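You operate a simulated robot arm through the tools that you are given. There is no shell and no other tool. Be economical: measure what you need, move in short steps, check, and stop when the job is done.

You are at the controls of a simulated two-armed robot. One attempt, no reset.

TASK
Put the rubber mount on the top of the dark steel bench away on the top of the stock stand. Take the pot labelled "1" from the top of the blue bench and put it on the top of the cream bench. Take the bag of screws on the top of the blue bench and put it away on the top of the cream bench. Put the 240 lot tag from the top of the green bench on the top of the steel plate and the 200 lot tag on the top of the brown bench. Shut the short flap with the green tab. Do these in any order.

Only the result counts: the job must be done as asked and must still hold three seconds after the hand-in. Knocking over, shifting, dropping, spilling or breaking anything else fails it.

THE ROBOT
Two 6-joint arms with two-finger parallel grippers on one trunk, on a base that drives. Base frame: it is fixed to the floor where the robot stands at the start and does not move with it; the origin is under the middle of the robot, x ahead of it, y to its left, z up. Units: cm, degrees, N and s.
The left shoulder is at the start at [6, 18.7, 109.7], the right one opposite. With the tool pointing down near the work surface each hand reaches from about 28 to 62 cm from the robot's upright axis, wherever it stands, measured 20 degrees to its own side. Places, roughly: bag of screws [175, -50, 75]; lot tag [-100, -50, 75]; rubber mount (8x8x7 cm) [50, 10, 90]; sample cup one, sample cup two [150, -50, 75]; short flap with the green tab [440, 250, 100]; top of the brown bench [-130, -260, 80]; top of the cream bench [300, 270, 80]; top of the steel plate [-110, -260, 90]; top of the stock stand [140, -280, 50]. Payload 1.57 kg a hand.
Tool frame (each hand has its own): the origin (TCP) lies between the finger pads and is the grasp point; the fingertips stand 3 cm ahead of it; z points along the fingers, y is the line along which they close. The gripper opens to 11 cm. The fingers are 2.4 cm wide and 1.2 cm thick; the gripper's body (4.8 by 11.2 cm) begins 7.8 cm behind the TCP.
Orientation is told as [roll, pitch, yaw] about the base's x, y, z axes, in that order, counted from this pose: with the fingers straight down and closing along the base's y, the tool's x points along the base's -x, its y along +y and its z along -z.

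THE INTERFACE
- The arms move only by the tool jog_arm. It takes "left_targets", "right_targets" or both (then of equal length, played together; a hand with none holds still); each is a list that holds one entry, the list of rows, each a list of 7 numbers: the turn, a rotation vector about the base's x, y, z in units of 60 degrees (1.0 is 60 degrees), then the shift along the base's x, y, z in units of 300 mm (1.0 is 300 mm), then the closure, from 0 (fully open) to 1 (shut). In form: [[[wx, wy, wz, dx, dy, dz, gripper], ...]]. A call has 1 to 10 rows; each row is the pose to reach, as a shift and turn from the pose commanded when the call began. A call with a number of a shift or a turn outside -1 to 1 is refused whole. A row lasts 0.2 s, in which the tool goes at most 5 cm and 8.6 degrees; a call with a longer step from one row to the next is refused whole, and so is a gripper value outside its range. A pose out of reach is approached as far as the arm can. The call stops where the force on the tool passes 40 N (or 10 N more than at its start, if that is more) or the arm is blocked; 0.2 s more then pass. Each finger travels about 15.3 cm/s and halts on what it meets, pressing with about 40 N; the grip force reading is that of the motor and also rises with nothing between the fingers. The clock runs only during rows and for 0.2 s after the last one: add rows that repeat a pose to give the fingers time. The reply holds the time, the measured pose of the TCP, the force on the tool along the base axes, the opening and the grip force, in the units named above and with some noise, with the torque about the TCP (base axes, N m) and any sound that the robot's microphone picked up.
- Cameras (640 x 400 px; columns grow to the right, rows downward): "scene" is now at [0.31, 1.57, 163.22]; the picture's right is [0.13, -0.99, 0.00], its down [-0.80, -0.11, -0.60] and it looks along [0.59, 0.08, -0.80] (base axes); focal length 273 px, centre (320, 200). "left" rides on the left gripper at [7, -1.6, -14.1] in its tool frame; the picture's right is [0.23, 0.97, 0.00], its down [-0.85, 0.20, -0.48] and it looks along [-0.47, 0.11, 0.88] (tool axes); focal length 222 px, centre (320, 200). "right" rides on the right gripper at [7, 1.6, -14.1] in its tool frame; the picture's right is [-0.23, 0.97, 0.00], its down [-0.86, -0.20, -0.48] and it looks along [-0.47, -0.11, 0.88] (tool axes); focal length 222 px, centre (320, 200).
- snapshot(camera): a new picture of that camera. The clock stands still meanwhile.
- slide_trunk(by): slides the trunk up (or, below 0, down) by that many cm; the arms and the scene camera ride with it, the base frame stays. It gives what a move gives, with no picture.
- base_move(legs): drives the robot by 1 to 6 legs, each [ahead, left, turn to the left] in cm, cm and degrees, along the robot's own axes; the way and the turn of a leg run together, so that a leg with both is an arc; at most 150 cm and 180 degrees a leg. The arms and the cameras ride along, it lands a little off, and it stops where it bumps. It gives what a move gives.
- pan_tilt(pan, tilt): turns the head with the scene camera to pan (to the left, within 86 degrees either way) and tilt (down, from -29 to 69), counted from straight ahead of the robot. It gives what a move gives.
- locate(camera, pixels): there is no depth. For up to 12 entries [column, row, z] of the newest picture of that camera ("zoom" is the newest enlarged one), the place [x, y] in the base frame at which the ray of that pixel passes the height z, good to about 0.2 cm, but the place of the scene camera against the robot may be out by one fixed shift of up to 1.8 cm in any direction. The clock stands still meanwhile.
- close_up(camera, box): a new picture of the part [left, top, right, bottom] of that camera's present view, enlarged. The clock stands still meanwhile.
- sign_off(): hands the job in; it is judged then, once.

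Go step by step. Measure first, check grasps and placings, and put right what went wrong. The budget is 117 turns and 118 pictures, counting those below and the enlarged ones. Unless the task says otherwise, let go and move clear before handing in.

The tools are called after "Emit:" by a JSON object that holds its "api" and its "payload". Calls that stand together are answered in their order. jog_arm: Moves the arms, as the interface text tells. Its arguments: {"type":"object","properties":{"left_targets":{"type":"array","items":{"type":"array","items":{"type":"array","items":{"type":"number"}}}},"right_targets":{"type":"array","items":{"type":"array","items":{"type":"array","items":{"type":"number"}}}}},"required":[]} The other tools are called the same way: slide_trunk (by) slides the trunk up or down; base_move (legs) drives the base; pan_tilt (pan, tilt) turns the head that bears the scene camera; snapshot (camera) takes a picture; locate (camera, pixels) gives the place at which the rays of pixels pass given heights; close_up (camera, box) takes an enlarged picture of a part of a camera's view; sign_off () hands the job in.

At the start:

```text
t: 0.0
left_tool_pos: [40.82, 22.8, 113.95]
left_orientation: [-0.1, 0.0, 0.0]
left_ft_force: [0.7, -0.6, 0.1]
left_ft_torque: [0.04, -0.02, 0.03]
left_opening: 11.0
left_gripper_force: 0.1
right_tool_pos: [45.74, -14.75, 105.05]
right_orientation: [0.1, -0.1, 0.1]
right_ft_force: [1.4, -0.3, -0.1]
right_ft_torque: [-0.03, 0.02, 0.0]
right_opening: 11.0
right_gripper_force: 0.0
trunk travel left (down, up): [-72.5, 26.5]
robot x, y, heading: [0.14, 0.17, -0.0]
head pan, tilt: [7.5, 53.4]
```

scene: 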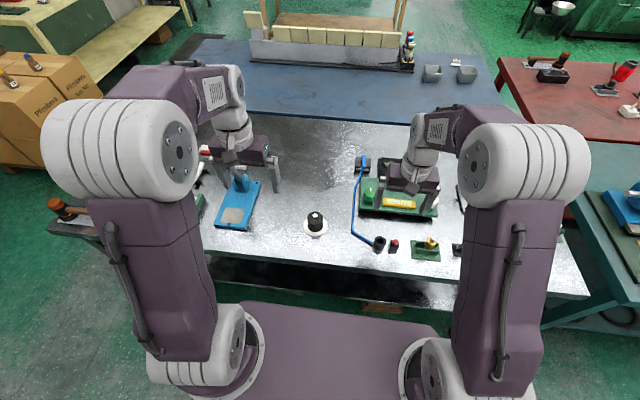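
right: 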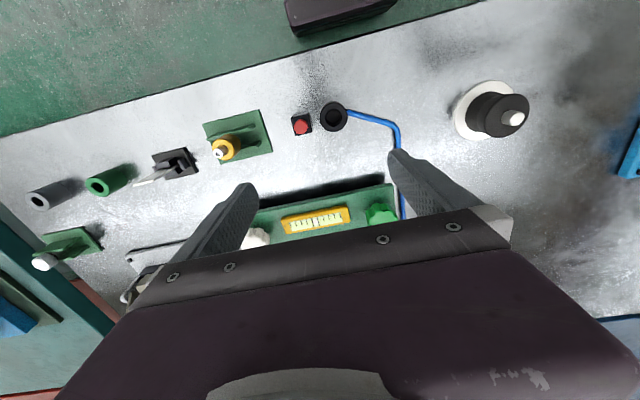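
left: 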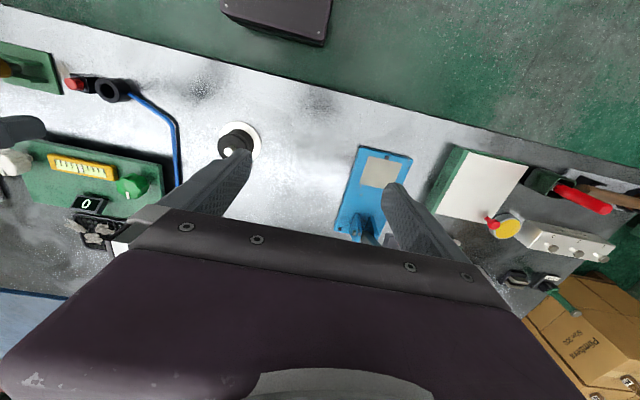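

The scene shows a black-and-white round object at about (315,222), probably the rubber mount. I'll enlarge it and the blue bench behind, and locate it.

Emit:
{"api": "close_up", "payload": {"camera": "scene", "box": [200, 140, 480, 315]}}

Emit:
{"api": "locate", "payload": {"camera": "scene", "pixels": [[315, 222, 90], [315, 230, 85], [432, 73, 80], [466, 74, 80], [455, 62, 80]]}}

Emit:
{"api": "close_up", "payload": {"camera": "scene", "box": [240, 0, 520, 130]}}

```text
2.29 times, centred on (340, 228) of scene
```

zoom: 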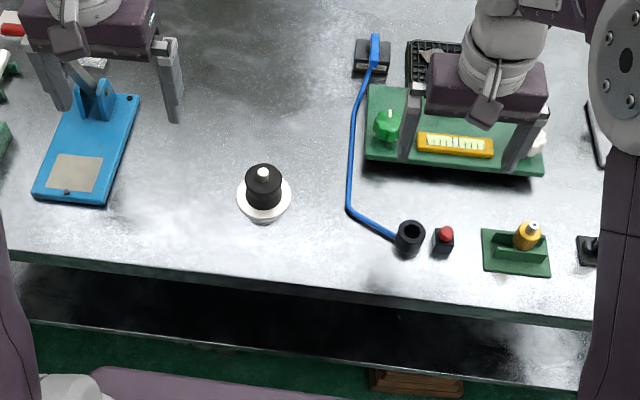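

```text
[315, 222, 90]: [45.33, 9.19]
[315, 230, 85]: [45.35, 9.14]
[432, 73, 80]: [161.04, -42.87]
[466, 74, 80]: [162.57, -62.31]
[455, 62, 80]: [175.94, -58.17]
```

```text
2.29 times, centred on (380, 65) of scene
```

zoom: 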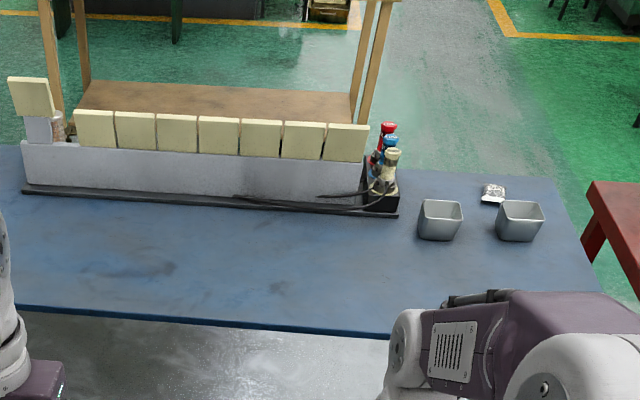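

The rubber mount is at about (45,9). The cups are on the blue bench, and the bag is behind them. I'll look round the room next.

Emit:
{"api": "pan_tilt", "payload": {"pan": -70, "tilt": 25}}

Emit:
{"api": "snapshot", "payload": {"camera": "scene"}}

Emit:
{"api": "pan_tilt", "payload": {"pan": 0, "tilt": 20}}

Emit:
{"api": "snapshot", "payload": {"camera": "scene"}}

Emit:
{"api": "pan_tilt", "payload": {"pan": 60, "tilt": 20}}

Emit:
{"api": "snapshot", "payload": {"camera": "scene"}}

```text
t: 1.5
left_tool_pos: [40.95, 22.82, 113.99]
left_orientation: [0.0, 0.0, 0.1]
left_ft_force: [-0.3, 0.3, -0.5]
left_ft_torque: [0.01, -0.01, -0.02]
left_opening: 11.0
left_gripper_force: 0.1
right_tool_pos: [45.6, -14.71, 104.95]
right_orientation: [0.0, 0.0, 0.1]
right_ft_force: [-0.2, -0.2, -0.9]
right_ft_torque: [-0.02, 0.0, 0.02]
right_opening: 10.97
right_gripper_force: 0.0
trunk travel left (down, up): [-72.5, 26.5]
robot x, y, heading: [-0.22, 0.03, 0.1]
head pan, tilt: [-70.0, 25.0]
```

```text
112 pictures are left
```

scene: 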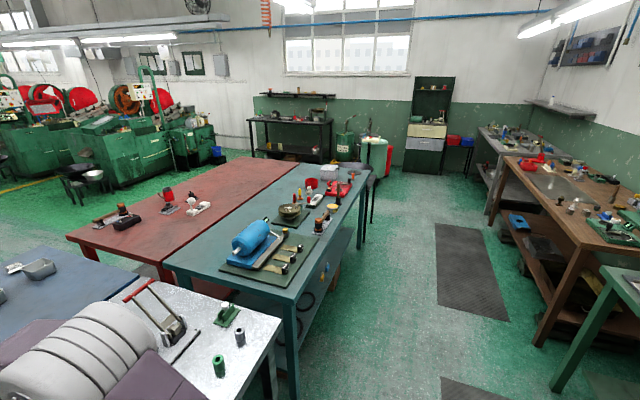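

```text
t: 2.9
left_tool_pos: [40.93, 22.79, 113.95]
left_orientation: [-0.1, 0.0, 0.0]
left_ft_force: [-0.9, 0.5, 0.3]
left_ft_torque: [-0.01, 0.02, 0.0]
left_opening: 11.01
left_gripper_force: 0.0
right_tool_pos: [45.59, -14.76, 105.13]
right_orientation: [0.0, 0.0, -0.1]
right_ft_force: [-0.7, -0.1, 0.0]
right_ft_torque: [0.02, 0.03, 0.0]
right_opening: 10.99
right_gripper_force: 0.1
trunk travel left (down, up): [-72.5, 26.5]
robot x, y, heading: [0.16, 0.17, 0.0]
head pan, tilt: [0.0, 20.0]
```

```text
111 pictures are left
```

scene: 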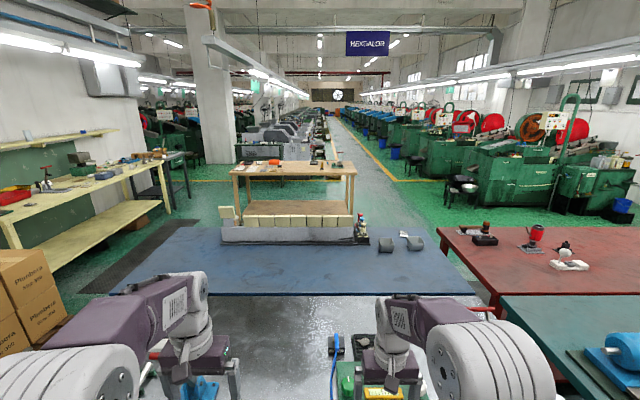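

```text
t: 4.2
left_tool_pos: [40.91, 22.81, 113.99]
left_orientation: [-0.1, 0.0, 0.0]
left_ft_force: [-0.5, 0.0, -0.2]
left_ft_torque: [0.05, -0.01, 0.01]
left_opening: 11.03
left_gripper_force: 0.1
right_tool_pos: [45.74, -14.65, 104.98]
right_orientation: [0.0, -0.1, -0.1]
right_ft_force: [0.0, 0.2, -0.6]
right_ft_torque: [-0.01, 0.01, 0.0]
right_opening: 11.01
right_gripper_force: 0.1
trunk travel left (down, up): [-72.5, 26.5]
robot x, y, heading: [-0.3, -0.22, 0.1]
head pan, tilt: [60.0, 20.0]
```

```text
110 pictures are left
```

scene: 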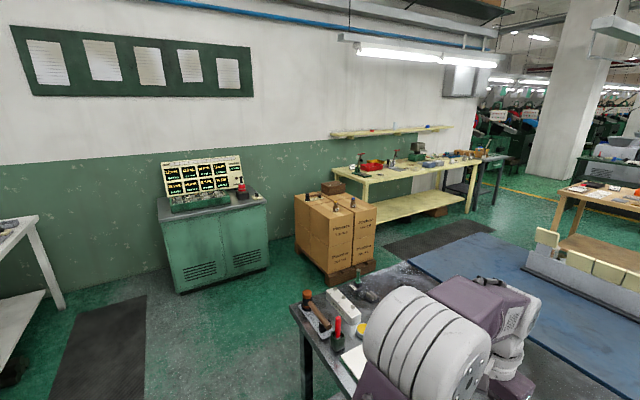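

The room is mapped roughly. I'll cross-check the mount's place with the wrist cameras, which have no offset.

Emit:
{"api": "locate", "payload": {"camera": "left", "pixels": [[230, 152, 92], [242, 138, 86], [262, 140, 85.5], [219, 140, 85.5]]}}

Emit:
{"api": "locate", "payload": {"camera": "right", "pixels": [[515, 118, 92], [484, 108, 85.5], [455, 115, 85.5], [484, 82, 85.5]]}}

Emit:
{"api": "close_up", "payload": {"camera": "right", "box": [400, 50, 560, 150]}}

Emit:
{"api": "pan_tilt", "payload": {"pan": -86, "tilt": 40}}

Emit:
{"api": "snapshot", "payload": {"camera": "scene"}}

```text
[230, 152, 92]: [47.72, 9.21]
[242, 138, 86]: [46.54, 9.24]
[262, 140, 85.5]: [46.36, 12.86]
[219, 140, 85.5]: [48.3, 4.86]
```

```text
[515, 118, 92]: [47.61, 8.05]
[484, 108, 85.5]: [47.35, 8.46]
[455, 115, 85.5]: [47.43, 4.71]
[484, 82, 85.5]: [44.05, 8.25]
```

```text
4.00 times, centred on (480, 100) of right
```

zoom: 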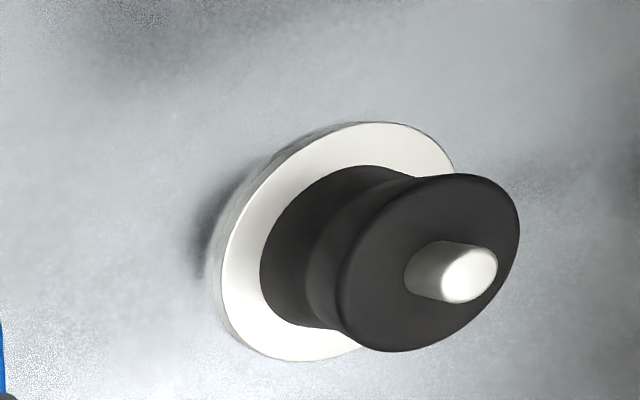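

```text
t: 6.5
left_tool_pos: [40.92, 22.88, 114.02]
left_orientation: [0.0, 0.0, 0.0]
left_ft_force: [0.2, 0.6, -0.6]
left_ft_torque: [-0.02, 0.01, -0.03]
left_opening: 10.99
left_gripper_force: 0.1
right_tool_pos: [45.62, -14.7, 104.96]
right_orientation: [-0.1, 0.0, 0.1]
right_ft_force: [-0.1, -0.4, -0.4]
right_ft_torque: [0.02, -0.01, -0.01]
right_opening: 11.02
right_gripper_force: 0.0
trunk travel left (down, up): [-72.5, 26.5]
robot x, y, heading: [0.11, -0.01, 0.1]
head pan, tilt: [-85.9, 40.0]
```

```text
108 pictures are left
```

scene: 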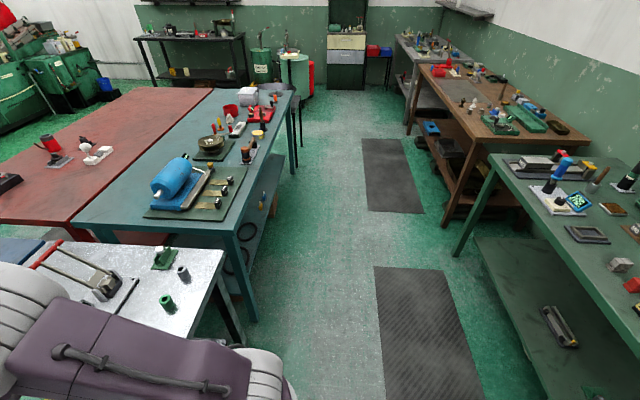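

Combining both wrist cameras puts the mount at about (48,8.9) with its top at about z 91. I'll move the left hand above it and check.

Emit:
{"api": "jog_arm", "payload": {"left_targets": [[[0, 0, 0, 0.06, -0.12, 0, 0], [0, 0, 0, 0.12, -0.24, 0, 0], [0, 0, 0, 0.18, -0.36, 0, 0], [0, 0, 0, 0.233, -0.467, 0, 0], [0, 0, 0, 0.233, -0.467, -0.15, 0], [0, 0, 0, 0.233, -0.467, -0.3, 0], [0, 0, 0, 0.233, -0.467, -0.45, 0], [0, 0, 0, 0.233, -0.467, -0.58, 0]]]}}

Emit:
{"api": "snapshot", "payload": {"camera": "left"}}

Emit:
{"api": "snapshot", "payload": {"camera": "right"}}

```text
t: 8.3
left_tool_pos: [48.04, 9.02, 96.2]
left_orientation: [-0.1, -0.2, 0.1]
left_ft_force: [-0.3, 0.5, 0.1]
left_ft_torque: [0.02, 0.0, 0.0]
left_opening: 11.0
left_gripper_force: 0.1
right_tool_pos: [45.8, -14.77, 104.92]
right_orientation: [0.1, 0.0, 0.0]
right_ft_force: [0.3, -0.6, 0.8]
right_ft_torque: [-0.02, -0.01, 0.02]
right_opening: 11.0
right_gripper_force: 0.0
trunk travel left (down, up): [-72.5, 26.5]
robot x, y, heading: [-0.16, 0.27, -0.0]
head pan, tilt: [-85.9, 40.0]
```

```text
107 pictures are left
```

left: 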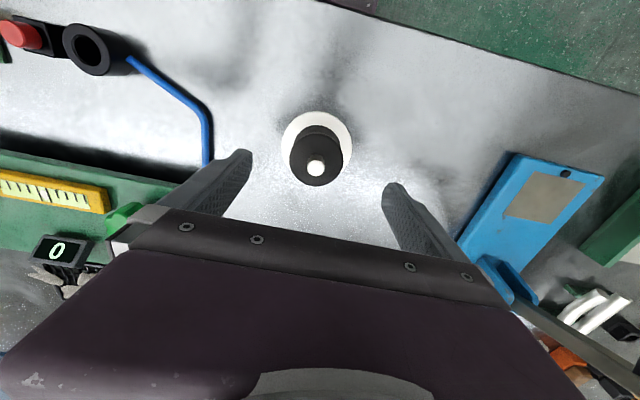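

```text
106 pictures are left
```

right: 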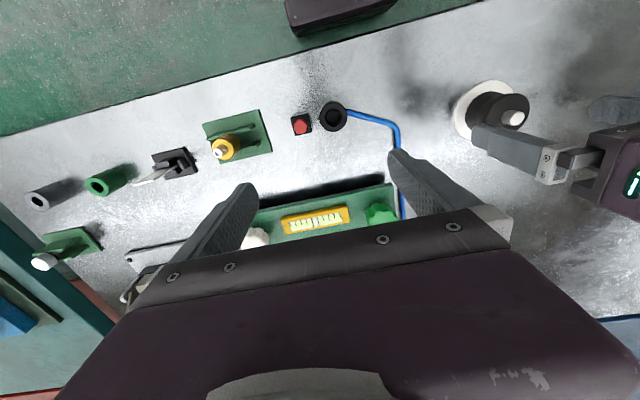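

The mount sits between the fingers with its nub at left-view (316,168). I'll locate it before descending.

Emit:
{"api": "locate", "payload": {"camera": "left", "pixels": [[316, 168, 91.5], [316, 145, 90], [317, 130, 85.5], [281, 140, 85.5], [353, 140, 85.5]]}}

```text
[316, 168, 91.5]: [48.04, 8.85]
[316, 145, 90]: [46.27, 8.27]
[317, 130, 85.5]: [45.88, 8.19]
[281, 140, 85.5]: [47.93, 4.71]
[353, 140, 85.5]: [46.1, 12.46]
```

The centre is (48,8.8), matching the TCP. I'll descend to about z 89.4, close, wait, and lift.

Emit:
{"api": "jog_arm", "payload": {"left_targets": [[[0, 0, 0, -0.005, -0.003, -0.12, 0], [0, 0, 0, -0.005, -0.003, -0.227, 0], [0, 0, 0, -0.005, -0.003, -0.227, 0.5], [0, 0, 0, -0.005, -0.003, -0.227, 1], [0, 0, 0, -0.005, -0.003, -0.227, 1], [0, 0, 0, -0.005, -0.003, -0.227, 1], [0, 0, 0, -0.005, -0.003, -0.1, 1], [0, 0, 0, -0.005, -0.003, 0.05, 1], [0, 0, 0, -0.005, -0.003, 0.2, 1], [0, 0, 0, -0.005, -0.003, 0.35, 1]]]}}

Emit:
{"api": "snapshot", "payload": {"camera": "left"}}

Emit:
{"api": "locate", "payload": {"camera": "scene", "pixels": [[256, 318, 0], [292, 92, 75], [237, 232, 75], [454, 257, 0], [408, 136, 0], [441, 227, 0], [490, 155, 75], [285, 108, 0], [298, 172, 0], [365, 93, 0]]}}

```text
t: 10.5
left_tool_pos: [47.69, 8.59, 106.97]
left_orientation: [-0.1, 0.0, 0.0]
left_ft_force: [-0.6, 1.2, -3.3]
left_ft_torque: [0.01, 0.02, 0.0]
left_opening: 5.13
left_gripper_force: 39.6
right_tool_pos: [45.54, -14.71, 105.0]
right_orientation: [0.0, 0.0, 0.1]
right_ft_force: [-0.3, 0.0, -1.6]
right_ft_torque: [0.04, -0.05, -0.01]
right_opening: 10.99
right_gripper_force: 0.1
trunk travel left (down, up): [-72.5, 26.5]
robot x, y, heading: [-0.19, 0.14, -0.1]
head pan, tilt: [-85.9, 40.0]
```

```text
105 pictures are left
```

left: 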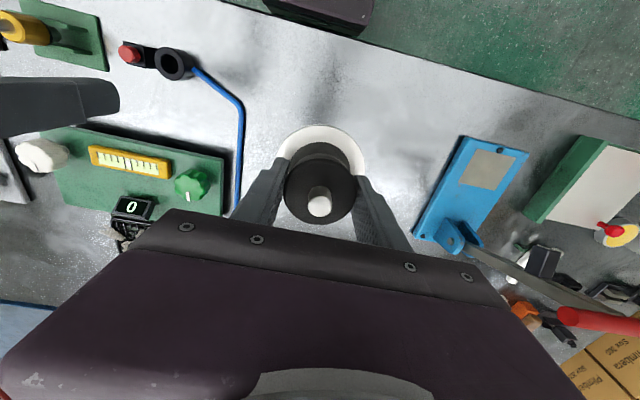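

```text
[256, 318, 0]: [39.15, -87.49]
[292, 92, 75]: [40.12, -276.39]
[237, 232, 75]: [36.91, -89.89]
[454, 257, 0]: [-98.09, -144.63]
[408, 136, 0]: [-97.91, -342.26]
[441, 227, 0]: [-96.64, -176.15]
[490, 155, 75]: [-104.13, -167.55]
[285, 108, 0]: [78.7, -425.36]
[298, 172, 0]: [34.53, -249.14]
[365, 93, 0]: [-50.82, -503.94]
```

The mount is held (opening 5.13, 3 N weight). The aisle on the right is clear between x≈-97 and x≈37, so I'll back off, turn right, and drive down it for a look.

Emit:
{"api": "base_move", "payload": {"legs": [[-28, 0, 0], [0, 0, -90], [140, 0, 0]]}}

Emit:
{"api": "pan_tilt", "payload": {"pan": 30, "tilt": 25}}

Emit:
{"api": "snapshot", "payload": {"camera": "scene"}}

Emit:
{"api": "pan_tilt", "payload": {"pan": -70, "tilt": 30}}

Emit:
{"api": "snapshot", "payload": {"camera": "scene"}}

```text
t: 22.8
left_tool_pos: [-16.71, -186.61, 106.95]
left_orientation: [-0.2, -0.1, -88.9]
left_ft_force: [-0.1, 1.0, -3.7]
left_ft_torque: [-0.02, 0.01, -0.03]
left_opening: 5.13
left_gripper_force: 39.5
right_tool_pos: [-39.97, -185.05, 105.03]
right_orientation: [0.0, 0.0, -89.0]
right_ft_force: [0.5, 0.0, -0.9]
right_ft_torque: [0.0, 0.0, 0.01]
right_opening: 10.98
right_gripper_force: 0.1
trunk travel left (down, up): [-72.5, 26.5]
robot x, y, heading: [-26.23, -138.96, -89.0]
head pan, tilt: [-85.9, 40.0]
```

```text
t: 24.8
left_tool_pos: [-16.71, -186.82, 106.9]
left_orientation: [-0.2, -0.1, -89.1]
left_ft_force: [-0.4, -0.1, -2.4]
left_ft_torque: [0.01, 0.01, 0.0]
left_opening: 5.16
left_gripper_force: 40.0
right_tool_pos: [-39.91, -185.08, 104.94]
right_orientation: [-0.1, -0.1, -89.0]
right_ft_force: [0.5, 0.1, 0.5]
right_ft_torque: [-0.02, -0.02, 0.01]
right_opening: 10.99
right_gripper_force: 0.0
trunk travel left (down, up): [-72.5, 26.5]
robot x, y, heading: [-25.78, -138.8, -89.1]
head pan, tilt: [30.0, 25.0]
```

```text
104 pictures are left
```

scene: 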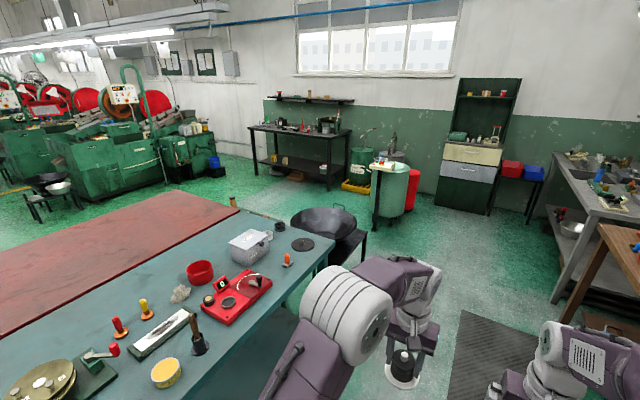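

```text
t: 26.5
left_tool_pos: [-16.73, -186.75, 106.92]
left_orientation: [-0.1, 0.0, -89.0]
left_ft_force: [0.2, -0.8, -3.8]
left_ft_torque: [-0.01, -0.02, -0.01]
left_opening: 5.14
left_gripper_force: 40.1
right_tool_pos: [-39.98, -184.89, 104.83]
right_orientation: [0.1, 0.0, -89.0]
right_ft_force: [0.1, 1.1, -0.6]
right_ft_torque: [-0.04, -0.01, 0.04]
right_opening: 11.01
right_gripper_force: 0.2
trunk travel left (down, up): [-72.5, 26.5]
robot x, y, heading: [-26.01, -138.94, -89.3]
head pan, tilt: [-70.0, 30.0]
```

```text
103 pictures are left
```

scene: 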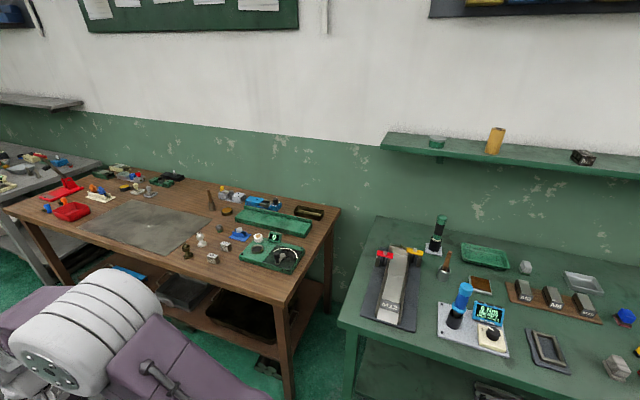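

Brown bench with the steel plate is seen in the second picture. The stock stand is likely hidden beyond the teal bench's far end near (270,215), so I'll turn back and enlarge it.

Emit:
{"api": "pan_tilt", "payload": {"pan": 45, "tilt": 25}}

Emit:
{"api": "close_up", "payload": {"camera": "scene", "box": [250, 130, 490, 280]}}

```text
t: 28.5
left_tool_pos: [-16.62, -186.79, 106.99]
left_orientation: [-0.1, 0.0, -89.1]
left_ft_force: [0.3, 0.4, -3.9]
left_ft_torque: [0.0, 0.02, 0.06]
left_opening: 5.15
left_gripper_force: 40.4
right_tool_pos: [-39.92, -185.09, 104.94]
right_orientation: [0.0, -0.1, -88.9]
right_ft_force: [0.7, 0.1, -0.1]
right_ft_torque: [0.0, 0.01, 0.0]
right_opening: 10.98
right_gripper_force: 0.0
trunk travel left (down, up): [-72.5, 26.5]
robot x, y, heading: [-26.0, -138.89, -89.0]
head pan, tilt: [45.0, 25.0]
```

```text
2.67 times, centred on (370, 205) of scene
```

zoom: 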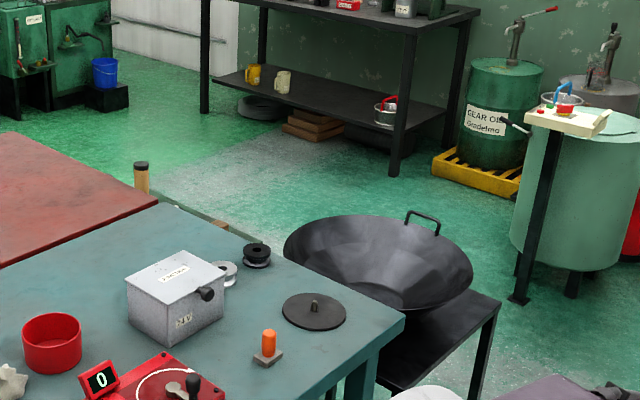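

There's a black stool with a wok past the teal bench corner, and a hint of a brown top at zoom (200,220) behind the bench, likely the stand. I'll locate the corners.

Emit:
{"api": "locate", "payload": {"camera": "zoom", "pixels": [[405, 320, 75], [160, 205, 75], [178, 207, 50], [230, 226, 50], [142, 163, 60], [500, 300, 40], [520, 302, 0], [285, 245, 50], [473, 270, 50], [490, 196, 0], [200, 112, 0], [395, 175, 0]]}}

```text
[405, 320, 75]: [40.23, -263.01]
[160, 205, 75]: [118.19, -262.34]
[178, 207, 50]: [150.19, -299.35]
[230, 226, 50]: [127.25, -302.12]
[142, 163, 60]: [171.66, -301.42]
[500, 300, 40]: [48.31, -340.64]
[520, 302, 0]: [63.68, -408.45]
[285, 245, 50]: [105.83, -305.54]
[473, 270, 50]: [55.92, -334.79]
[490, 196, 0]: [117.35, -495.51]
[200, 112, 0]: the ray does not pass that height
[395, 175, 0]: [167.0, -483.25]
```

The stand lies behind the teal bench's end, around (140,-280). I'll drive forward and look at the gap between the stool and the tank.

Emit:
{"api": "base_move", "payload": {"legs": [[90, 0, 0]]}}

Emit:
{"api": "slide_trunk", "payload": {"by": 26}}

Emit:
{"api": "pan_tilt", "payload": {"pan": 55, "tilt": 32}}

Emit:
{"api": "snapshot", "payload": {"camera": "scene"}}

```text
t: 33.2
left_tool_pos: [-16.28, -277.71, 106.96]
left_orientation: [-0.1, 0.0, -89.8]
left_ft_force: [-0.7, 0.7, -4.2]
left_ft_torque: [0.01, -0.02, 0.02]
left_opening: 5.14
left_gripper_force: 39.7
right_tool_pos: [-39.67, -275.62, 104.92]
right_orientation: [0.1, 0.0, -89.9]
right_ft_force: [-0.2, 0.2, 0.2]
right_ft_torque: [0.02, -0.02, 0.0]
right_opening: 10.98
right_gripper_force: 0.1
trunk travel left (down, up): [-72.5, 26.5]
robot x, y, heading: [-24.98, -230.09, -89.9]
head pan, tilt: [45.0, 25.0]
```

```text
t: 35.9
left_tool_pos: [-16.31, -277.82, 132.92]
left_orientation: [-0.1, 0.0, -89.7]
left_ft_force: [0.2, 0.5, -2.8]
left_ft_torque: [0.0, -0.04, 0.03]
left_opening: 5.15
left_gripper_force: 40.2
right_tool_pos: [-39.52, -275.81, 130.9]
right_orientation: [0.0, 0.1, -89.8]
right_ft_force: [-0.1, 1.2, -0.5]
right_ft_torque: [0.01, -0.02, 0.0]
right_opening: 10.99
right_gripper_force: 0.0
trunk travel left (down, up): [-98.5, 0.5]
robot x, y, heading: [-24.78, -230.02, -90.0]
head pan, tilt: [45.0, 25.0]
```

```text
t: 36.6
left_tool_pos: [-16.25, -277.77, 133.11]
left_orientation: [0.0, 0.0, -89.8]
left_ft_force: [-0.5, 0.4, -3.0]
left_ft_torque: [-0.03, 0.0, 0.03]
left_opening: 5.14
left_gripper_force: 39.8
right_tool_pos: [-39.56, -275.65, 131.03]
right_orientation: [0.0, -0.1, -89.9]
right_ft_force: [0.1, 0.3, 0.2]
right_ft_torque: [0.03, -0.02, 0.03]
right_opening: 11.02
right_gripper_force: 0.1
trunk travel left (down, up): [-98.5, 0.5]
robot x, y, heading: [-25.34, -229.88, -89.8]
head pan, tilt: [55.0, 32.0]
```

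```text
101 pictures are left
```

scene: 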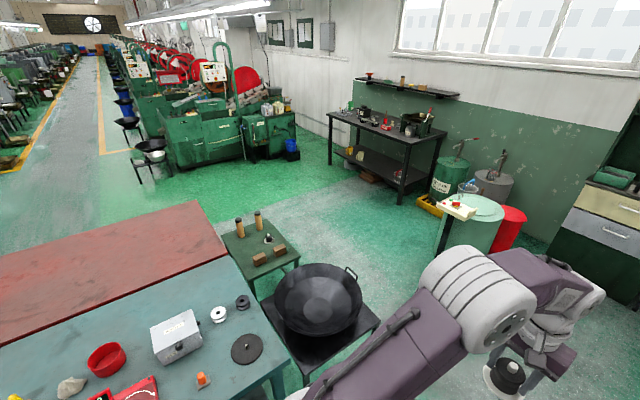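

The green stock stand is visible at (262,245), with two posts, two blocks and a small item. I'll locate its corners, the stool and the tank.

Emit:
{"api": "locate", "payload": {"camera": "scene", "pixels": [[220, 238, 50], [272, 221, 50], [300, 256, 50], [248, 280, 50], [382, 322, 40], [345, 298, 40], [440, 254, 0], [478, 240, 0], [402, 205, 0], [435, 216, 0]]}}

Emit:
{"api": "close_up", "payload": {"camera": "scene", "box": [200, 190, 360, 290]}}

```text
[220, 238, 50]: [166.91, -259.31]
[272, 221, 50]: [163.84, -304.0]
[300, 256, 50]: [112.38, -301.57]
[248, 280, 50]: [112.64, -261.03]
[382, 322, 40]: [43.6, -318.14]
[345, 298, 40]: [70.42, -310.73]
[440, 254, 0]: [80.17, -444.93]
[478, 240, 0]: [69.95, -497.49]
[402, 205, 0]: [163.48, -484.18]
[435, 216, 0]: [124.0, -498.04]
```

```text
4.00 times, centred on (280, 240) of scene
```

zoom: 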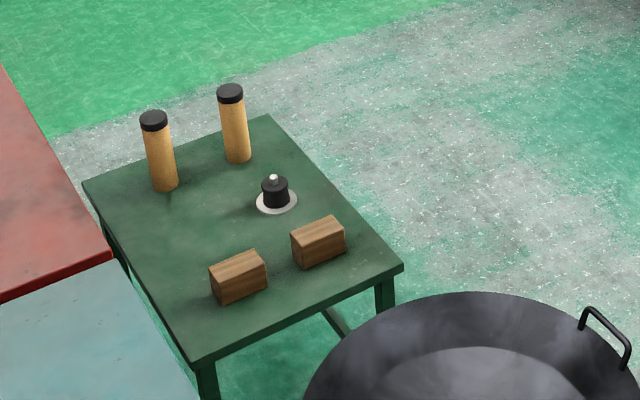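

The stand spans x 112–165, y -260 to -303, and the gap by the stool is too tight. I'll take the wide route round the left of the benches instead. First I'll back up the aisle and view the left side.

Emit:
{"api": "base_move", "payload": {"legs": [[-115, 0, 0], [-115, 0, 0], [0, 0, 90], [0, 0, 60]]}}

Emit:
{"api": "pan_tilt", "payload": {"pan": -15, "tilt": 30}}

Emit:
{"api": "snapshot", "payload": {"camera": "scene"}}

```text
t: 54.3
left_tool_pos: [-7.86, 42.29, 132.99]
left_orientation: [0.0, 0.0, 60.7]
left_ft_force: [0.6, -0.1, -3.3]
left_ft_torque: [0.01, 0.02, -0.01]
left_opening: 5.13
left_gripper_force: 40.4
right_tool_pos: [11.28, 28.99, 130.99]
right_orientation: [0.0, 0.0, 60.6]
right_ft_force: [0.6, -0.1, 0.4]
right_ft_torque: [0.04, -0.02, -0.05]
right_opening: 10.99
right_gripper_force: 0.0
trunk travel left (down, up): [-98.5, 0.5]
robot x, y, heading: [-24.02, -3.52, 60.7]
head pan, tilt: [55.0, 32.0]
```

```text
t: 55.7
left_tool_pos: [-7.94, 42.19, 133.02]
left_orientation: [-0.1, 0.0, 60.6]
left_ft_force: [-0.4, -0.1, -3.3]
left_ft_torque: [-0.03, -0.02, -0.02]
left_opening: 5.12
left_gripper_force: 40.3
right_tool_pos: [11.3, 28.91, 130.97]
right_orientation: [0.0, 0.0, 60.6]
right_ft_force: [-0.5, -1.0, -0.6]
right_ft_torque: [-0.03, 0.0, 0.02]
right_opening: 11.0
right_gripper_force: 0.0
trunk travel left (down, up): [-98.5, 0.5]
robot x, y, heading: [-23.83, -3.74, 60.9]
head pan, tilt: [-15.0, 30.0]
```

```text
99 pictures are left
```

scene: 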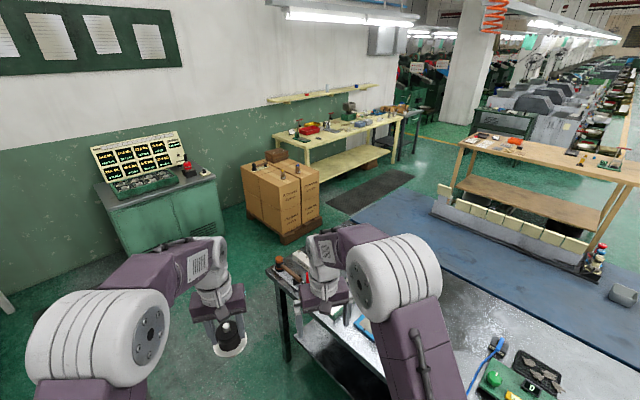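

Emit:
{"api": "locate", "payload": {"camera": "scene", "pixels": [[285, 362, 0], [283, 245, 0], [324, 222, 0], [413, 188, 75], [328, 202, 0], [368, 212, 0], [414, 176, 0], [313, 205, 0], [395, 121, 85], [296, 140, 85], [445, 212, 0], [437, 193, 75]]}}

Emit:
{"api": "close_up", "payload": {"camera": "scene", "box": [230, 90, 470, 240]}}

```text
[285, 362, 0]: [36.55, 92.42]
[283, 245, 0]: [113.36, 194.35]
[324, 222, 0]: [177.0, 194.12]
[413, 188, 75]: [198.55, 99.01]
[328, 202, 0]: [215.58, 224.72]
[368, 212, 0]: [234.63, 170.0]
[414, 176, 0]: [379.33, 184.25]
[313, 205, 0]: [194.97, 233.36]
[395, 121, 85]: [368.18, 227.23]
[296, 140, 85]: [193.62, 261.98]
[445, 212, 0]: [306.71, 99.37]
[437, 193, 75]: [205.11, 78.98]
```

```text
2.67 times, centred on (350, 165) of scene
```

zoom: 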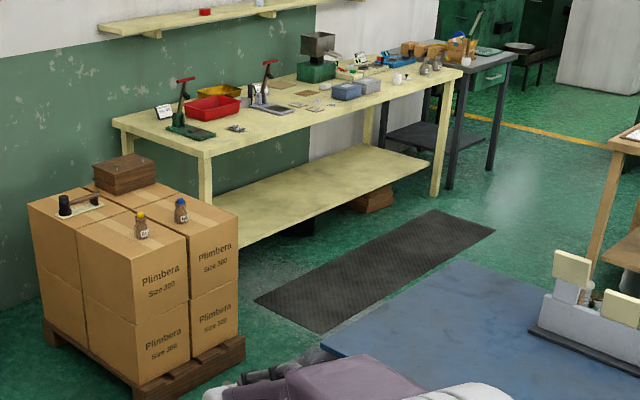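

The passage between the bench end (y≈95) and the boxes (y≈194) is wide enough along y≈147. I'll check the cabinet, then strafe.

Emit:
{"api": "locate", "payload": {"camera": "scene", "pixels": [[125, 252, 0], [224, 236, 0], [215, 178, 80], [106, 205, 80], [0, 310, 0]]}}

Emit:
{"api": "base_move", "payload": {"legs": [[0, 0, -60.7], [0, 75, 0]]}}

Emit:
{"api": "pan_tilt", "payload": {"pan": 40, "tilt": 40}}

Emit:
{"api": "snapshot", "payload": {"camera": "scene"}}

```text
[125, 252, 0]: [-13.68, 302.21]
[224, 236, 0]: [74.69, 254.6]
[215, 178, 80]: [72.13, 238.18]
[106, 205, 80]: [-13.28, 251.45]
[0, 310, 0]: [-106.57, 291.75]
```

```text
t: 62.6
left_tool_pos: [25.24, 81.31, 132.93]
left_orientation: [0.0, 0.0, -0.7]
left_ft_force: [-0.2, 0.4, -3.7]
left_ft_torque: [0.03, 0.02, -0.03]
left_opening: 5.1
left_gripper_force: 39.9
right_tool_pos: [22.91, 58.25, 130.95]
right_orientation: [0.1, 0.0, -0.7]
right_ft_force: [-0.4, -0.7, -0.8]
right_ft_torque: [0.0, -0.02, 0.01]
right_opening: 10.98
right_gripper_force: 0.1
trunk travel left (down, up): [-98.5, 0.5]
robot x, y, heading: [-22.73, 73.79, -0.7]
head pan, tilt: [-15.0, 30.0]
```

```text
t: 63.8
left_tool_pos: [25.29, 81.5, 133.01]
left_orientation: [0.0, 0.1, -0.7]
left_ft_force: [0.4, -0.7, -3.9]
left_ft_torque: [0.01, 0.02, 0.02]
left_opening: 5.13
left_gripper_force: 40.0
right_tool_pos: [22.87, 58.18, 131.03]
right_orientation: [0.0, 0.0, -0.8]
right_ft_force: [-0.1, 1.2, -0.5]
right_ft_torque: [-0.02, -0.01, 0.04]
right_opening: 10.99
right_gripper_force: 0.0
trunk travel left (down, up): [-98.5, 0.5]
robot x, y, heading: [-22.4, 73.73, -0.8]
head pan, tilt: [40.0, 40.0]
```

```text
97 pictures are left
```

scene: 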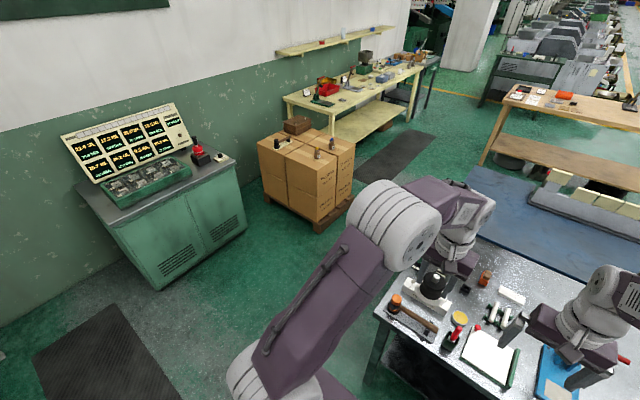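

The passage is clear and the cabinet is at y>238. I'll drive to (247,149) in the passage, then look toward -y.

Emit:
{"api": "base_move", "payload": {"legs": [[0, 75, 0.7], [140, 0, 0], [130, 0, 0]]}}

Emit:
{"api": "pan_tilt", "payload": {"pan": -75, "tilt": 35}}

Emit:
{"api": "snapshot", "payload": {"camera": "scene"}}

Emit:
{"api": "pan_tilt", "payload": {"pan": 50, "tilt": 35}}

Emit:
{"api": "snapshot", "payload": {"camera": "scene"}}

```text
t: 80.7
left_tool_pos: [298.78, 149.2, 132.94]
left_orientation: [-0.1, 0.0, -1.8]
left_ft_force: [-0.4, -0.2, -3.2]
left_ft_torque: [0.02, -0.03, 0.01]
left_opening: 5.11
left_gripper_force: 40.1
right_tool_pos: [296.03, 126.02, 131.02]
right_orientation: [0.0, -0.1, -1.8]
right_ft_force: [-0.7, 0.4, 0.0]
right_ft_torque: [0.02, -0.01, 0.03]
right_opening: 11.0
right_gripper_force: 0.2
trunk travel left (down, up): [-98.5, 0.5]
robot x, y, heading: [250.78, 141.9, -1.7]
head pan, tilt: [40.0, 40.0]
```

```text
t: 82.6
left_tool_pos: [298.97, 149.19, 133.02]
left_orientation: [0.0, 0.0, -1.6]
left_ft_force: [0.2, 0.2, -2.4]
left_ft_torque: [0.03, 0.02, 0.02]
left_opening: 5.11
left_gripper_force: 39.7
right_tool_pos: [296.13, 126.01, 130.94]
right_orientation: [0.0, 0.0, -1.7]
right_ft_force: [-0.3, 0.4, -0.2]
right_ft_torque: [0.03, 0.02, -0.04]
right_opening: 11.01
right_gripper_force: 0.1
trunk travel left (down, up): [-98.5, 0.5]
robot x, y, heading: [250.97, 141.79, -1.9]
head pan, tilt: [-75.0, 35.0]
```

```text
96 pictures are left
```

scene: 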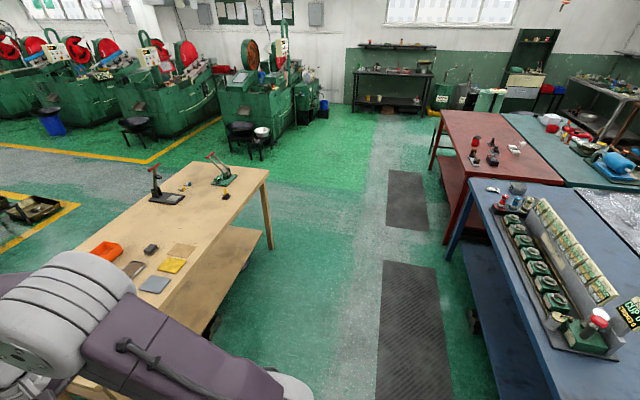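

```text
t: 84.6
left_tool_pos: [299.05, 149.04, 132.94]
left_orientation: [-0.1, 0.0, -1.7]
left_ft_force: [-0.4, 0.2, -3.4]
left_ft_torque: [0.01, 0.01, -0.01]
left_opening: 5.14
left_gripper_force: 40.5
right_tool_pos: [296.22, 125.88, 130.94]
right_orientation: [0.0, 0.0, -1.6]
right_ft_force: [-0.2, -0.7, -0.7]
right_ft_torque: [0.01, -0.01, -0.01]
right_opening: 11.01
right_gripper_force: 0.1
trunk travel left (down, up): [-98.5, 0.5]
robot x, y, heading: [250.95, 141.95, -1.9]
head pan, tilt: [50.0, 35.0]
```

```text
95 pictures are left
```

scene: 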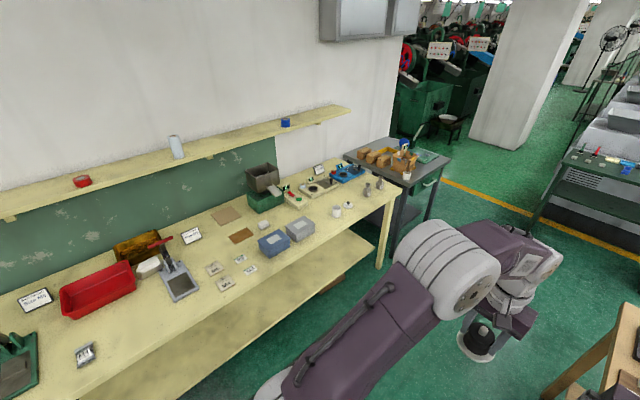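

The far-side aisle is clear. I'll enlarge the cream bench end and the dark table for the flap.

Emit:
{"api": "close_up", "payload": {"camera": "scene", "box": [230, 130, 470, 280]}}

Emit:
{"api": "pan_tilt", "payload": {"pan": -75, "tilt": 35}}

Emit:
{"api": "locate", "payload": {"camera": "scene", "pixels": [[272, 250, 0], [264, 186, 75], [210, 333, 0], [445, 245, 0], [432, 170, 0], [443, 118, 75], [500, 115, 75], [470, 260, 0], [476, 185, 75], [388, 170, 0], [325, 118, 0]]}}

```text
2.67 times, centred on (350, 205) of scene
```

zoom: 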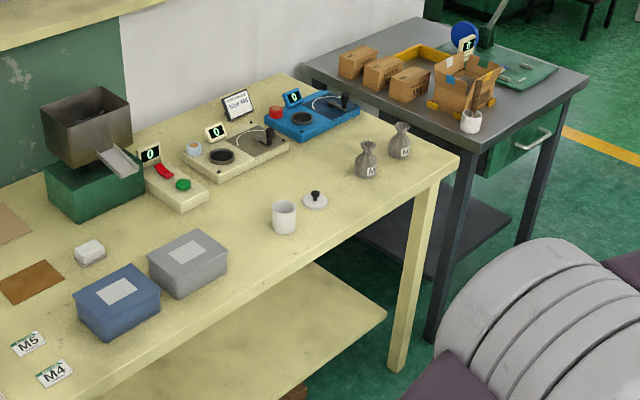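

```text
t: 86.7
left_tool_pos: [298.93, 149.1, 133.01]
left_orientation: [-0.1, -0.1, -1.7]
left_ft_force: [-0.5, 0.1, -4.0]
left_ft_torque: [-0.01, 0.0, 0.0]
left_opening: 5.11
left_gripper_force: 40.0
right_tool_pos: [296.08, 126.01, 131.0]
right_orientation: [0.0, 0.0, -1.6]
right_ft_force: [-0.7, -0.5, 0.4]
right_ft_torque: [-0.01, 0.02, 0.01]
right_opening: 11.01
right_gripper_force: 0.0
trunk travel left (down, up): [-98.5, 0.5]
robot x, y, heading: [250.9, 142.06, -1.6]
head pan, tilt: [-75.0, 35.0]
```

```text
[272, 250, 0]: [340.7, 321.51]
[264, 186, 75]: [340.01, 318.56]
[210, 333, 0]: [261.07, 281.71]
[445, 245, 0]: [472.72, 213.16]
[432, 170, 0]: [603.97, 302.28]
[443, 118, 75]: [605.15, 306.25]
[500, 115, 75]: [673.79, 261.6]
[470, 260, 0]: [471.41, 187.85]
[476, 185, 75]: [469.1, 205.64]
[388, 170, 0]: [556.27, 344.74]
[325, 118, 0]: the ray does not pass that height
```

The flap is on the open carton on the dark table beyond the cream bench. First the mount: I'll turn right and drive down the far aisle to about y=-160, then look at the stand.

Emit:
{"api": "base_move", "payload": {"legs": [[0, 0, -88.3], [150, 0, 0], [150, 0, 0]]}}

Emit:
{"api": "pan_tilt", "payload": {"pan": -30, "tilt": 35}}

Emit:
{"api": "snapshot", "payload": {"camera": "scene"}}

```text
t: 104.9
left_tool_pos: [268.51, -205.93, 133.04]
left_orientation: [-0.1, 0.0, -87.2]
left_ft_force: [0.9, -0.8, -3.4]
left_ft_torque: [-0.01, 0.01, -0.02]
left_opening: 5.12
left_gripper_force: 40.6
right_tool_pos: [245.39, -204.78, 130.89]
right_orientation: [0.0, 0.1, -87.2]
right_ft_force: [0.2, -0.1, 0.6]
right_ft_torque: [0.01, -0.04, 0.0]
right_opening: 11.02
right_gripper_force: 0.2
trunk travel left (down, up): [-98.5, 0.5]
robot x, y, heading: [257.97, -158.73, -87.1]
head pan, tilt: [-75.0, 35.0]
```

```text
t: 106.0
left_tool_pos: [268.65, -205.97, 132.9]
left_orientation: [-0.1, 0.0, -87.2]
left_ft_force: [0.1, 0.2, -3.5]
left_ft_torque: [0.0, -0.03, -0.02]
left_opening: 5.11
left_gripper_force: 40.0
right_tool_pos: [245.4, -204.98, 130.82]
right_orientation: [0.0, 0.0, -87.2]
right_ft_force: [0.3, -0.2, 0.2]
right_ft_torque: [0.0, -0.01, -0.03]
right_opening: 10.99
right_gripper_force: 0.1
trunk travel left (down, up): [-98.5, 0.5]
robot x, y, heading: [257.64, -158.47, -87.4]
head pan, tilt: [-30.0, 35.0]
```

```text
93 pictures are left
```

scene: 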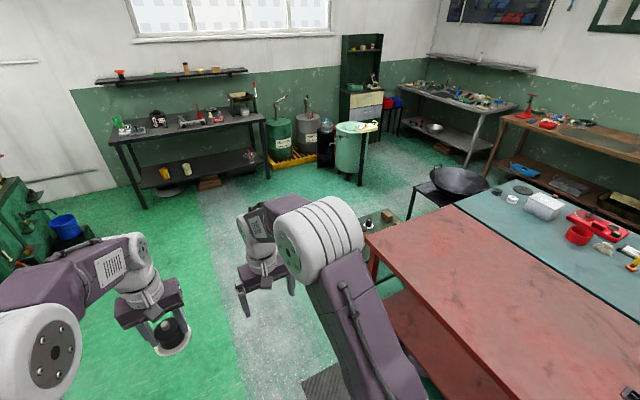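

The way down is clear. I'll go ahead to y≈-280, turn to face the stand (heading 180), and look.

Emit:
{"api": "base_move", "payload": {"legs": [[0, 0, -2.8], [122, 0, 0], [0, 0, -90], [35, 0, 0]]}}

Emit:
{"api": "pan_tilt", "payload": {"pan": 0, "tilt": 50}}

Emit:
{"api": "snapshot", "payload": {"camera": "scene"}}

```text
t: 118.4
left_tool_pos: [175.19, -288.71, 133.01]
left_orientation: [-0.1, -0.1, 179.4]
left_ft_force: [-0.1, 0.3, -3.5]
left_ft_torque: [-0.01, -0.01, 0.0]
left_opening: 5.13
left_gripper_force: 40.0
right_tool_pos: [177.42, -265.43, 131.03]
right_orientation: [0.0, 0.0, 179.5]
right_ft_force: [1.0, -0.4, 0.6]
right_ft_torque: [0.01, 0.05, -0.01]
right_opening: 11.0
right_gripper_force: 0.1
trunk travel left (down, up): [-98.5, 0.5]
robot x, y, heading: [222.76, -280.71, 179.5]
head pan, tilt: [-30.0, 35.0]
```

```text
t: 119.3
left_tool_pos: [174.74, -288.64, 132.96]
left_orientation: [-0.1, 0.1, 179.4]
left_ft_force: [0.0, 0.7, -3.5]
left_ft_torque: [-0.06, -0.03, 0.0]
left_opening: 5.12
left_gripper_force: 40.0
right_tool_pos: [177.07, -265.36, 130.81]
right_orientation: [0.0, 0.1, 179.4]
right_ft_force: [-0.1, 0.7, -0.3]
right_ft_torque: [0.0, -0.03, 0.01]
right_opening: 11.0
right_gripper_force: 0.1
trunk travel left (down, up): [-98.5, 0.5]
robot x, y, heading: [222.72, -280.27, 179.7]
head pan, tilt: [0.0, 50.0]
```

```text
92 pictures are left
```

scene: 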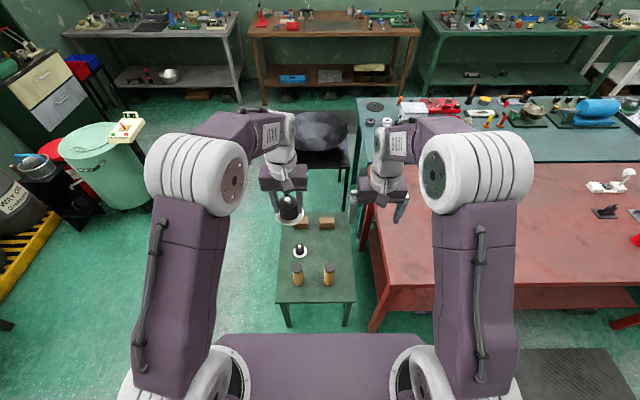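

Emit:
{"api": "locate", "payload": {"camera": "scene", "pixels": [[276, 303, 50], [355, 302, 50], [352, 236, 50], [298, 287, 50], [330, 286, 50], [301, 256, 50], [300, 228, 50], [327, 227, 50], [335, 252, 50], [298, 265, 65], [330, 264, 65], [370, 333, 0]]}}

Emit:
{"api": "close_up", "payload": {"camera": "scene", "box": [240, 200, 400, 300]}}

Emit:
{"api": "snapshot", "payload": {"camera": "left"}}

```text
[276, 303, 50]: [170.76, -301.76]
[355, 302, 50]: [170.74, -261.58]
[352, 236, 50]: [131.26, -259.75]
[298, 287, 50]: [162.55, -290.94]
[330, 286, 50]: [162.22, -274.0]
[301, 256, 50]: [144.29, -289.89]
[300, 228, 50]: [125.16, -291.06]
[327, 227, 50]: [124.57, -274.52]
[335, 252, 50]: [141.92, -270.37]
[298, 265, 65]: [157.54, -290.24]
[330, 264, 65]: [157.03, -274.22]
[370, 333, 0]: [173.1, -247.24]
```

```text
4.00 times, centred on (320, 250) of scene
```

zoom: 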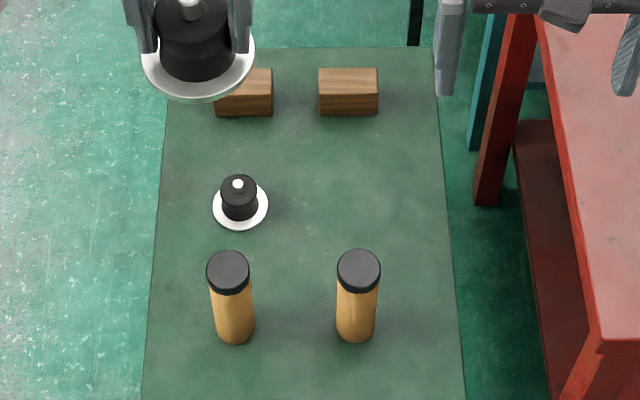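

```text
90 pictures are left
```

left: 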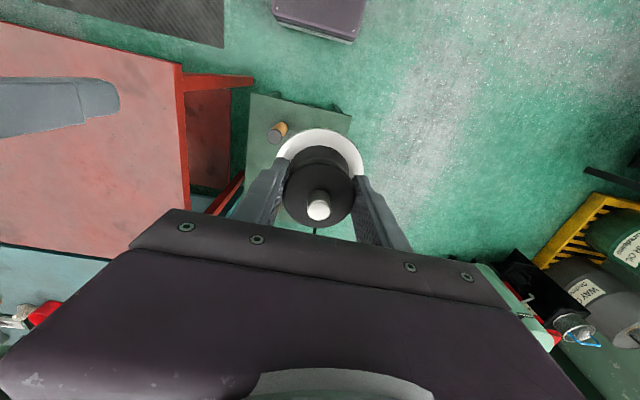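

The stand centre around (142,-271) is free. The robot's own base shows in the left view at (320,30), so I'll measure its front edge to know how near I may drive.

Emit:
{"api": "locate", "payload": {"camera": "left", "pixels": [[273, 14, 25], [355, 38, 25], [273, 14, 10], [355, 38, 10], [277, 24, 0], [350, 44, 0], [302, 218, 85]]}}

Emit:
{"api": "close_up", "payload": {"camera": "left", "box": [230, 0, 390, 100]}}

```text
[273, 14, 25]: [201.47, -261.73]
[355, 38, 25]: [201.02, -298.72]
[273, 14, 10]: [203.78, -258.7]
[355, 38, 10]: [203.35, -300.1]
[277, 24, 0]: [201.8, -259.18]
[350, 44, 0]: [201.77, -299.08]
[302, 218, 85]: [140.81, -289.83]
```

```text
4.00 times, centred on (310, 50) of left
```

zoom: 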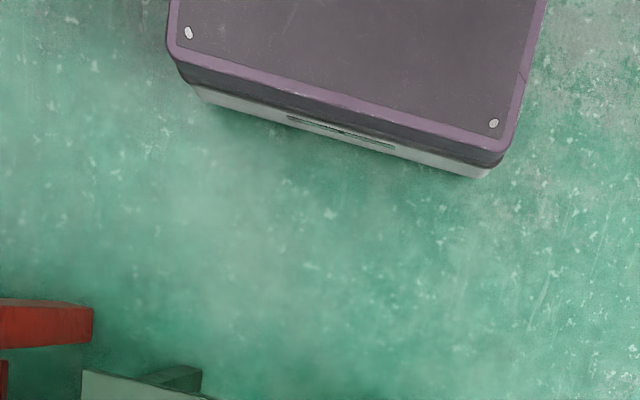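

The base is compact (front only 21 cm ahead, 40 cm wide). I'll drive 23 cm forward and 7 cm right. Then I'll bring the left hand over (142,-271) and raise the right hand clear of the red bench.

Emit:
{"api": "base_move", "payload": {"legs": [[23, 0, 0], [0, -7, 0]]}}

Emit:
{"api": "snapshot", "payload": {"camera": "scene"}}

```text
t: 121.7
left_tool_pos: [152.13, -283.25, 132.91]
left_orientation: [-0.6, -0.1, 179.8]
left_ft_force: [0.7, -1.1, -3.0]
left_ft_torque: [0.11, 0.02, -0.01]
left_opening: 5.12
left_gripper_force: 40.5
right_tool_pos: [154.29, -259.89, 131.26]
right_orientation: [-0.6, -0.1, 179.7]
right_ft_force: [0.3, -0.5, 1.0]
right_ft_torque: [0.09, 0.01, -0.03]
right_opening: 11.01
right_gripper_force: 0.0
trunk travel left (down, up): [-98.5, 0.5]
robot x, y, heading: [199.88, -273.56, 179.8]
head pan, tilt: [0.0, 50.0]
```

```text
88 pictures are left
```

scene: 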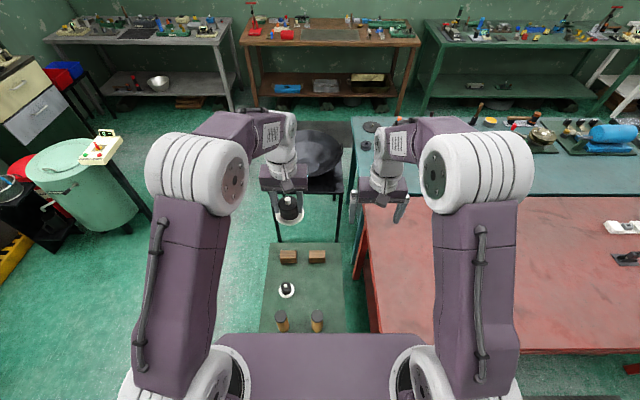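

I'll re-locate the stand contents from this position.

Emit:
{"api": "locate", "payload": {"camera": "scene", "pixels": [[282, 331, 50], [317, 330, 50], [287, 292, 50], [289, 260, 50], [318, 258, 50], [317, 292, 50], [343, 330, 50], [340, 245, 50], [317, 312, 65], [372, 345, 75], [367, 210, 75]]}}

Emit:
{"api": "close_up", "payload": {"camera": "scene", "box": [240, 235, 400, 335]}}

```text
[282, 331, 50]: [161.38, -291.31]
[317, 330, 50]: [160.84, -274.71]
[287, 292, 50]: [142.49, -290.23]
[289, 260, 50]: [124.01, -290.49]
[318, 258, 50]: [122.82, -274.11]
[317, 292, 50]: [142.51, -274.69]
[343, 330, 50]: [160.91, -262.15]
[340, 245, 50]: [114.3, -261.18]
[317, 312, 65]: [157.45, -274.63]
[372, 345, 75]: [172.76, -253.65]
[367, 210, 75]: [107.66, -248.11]
```

```text
4.00 times, centred on (320, 285) of scene
```

zoom: 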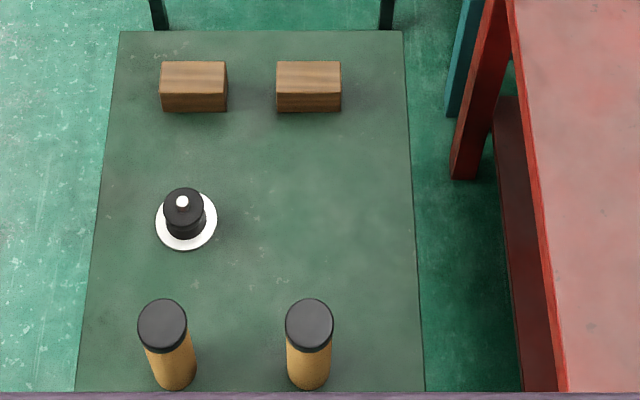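

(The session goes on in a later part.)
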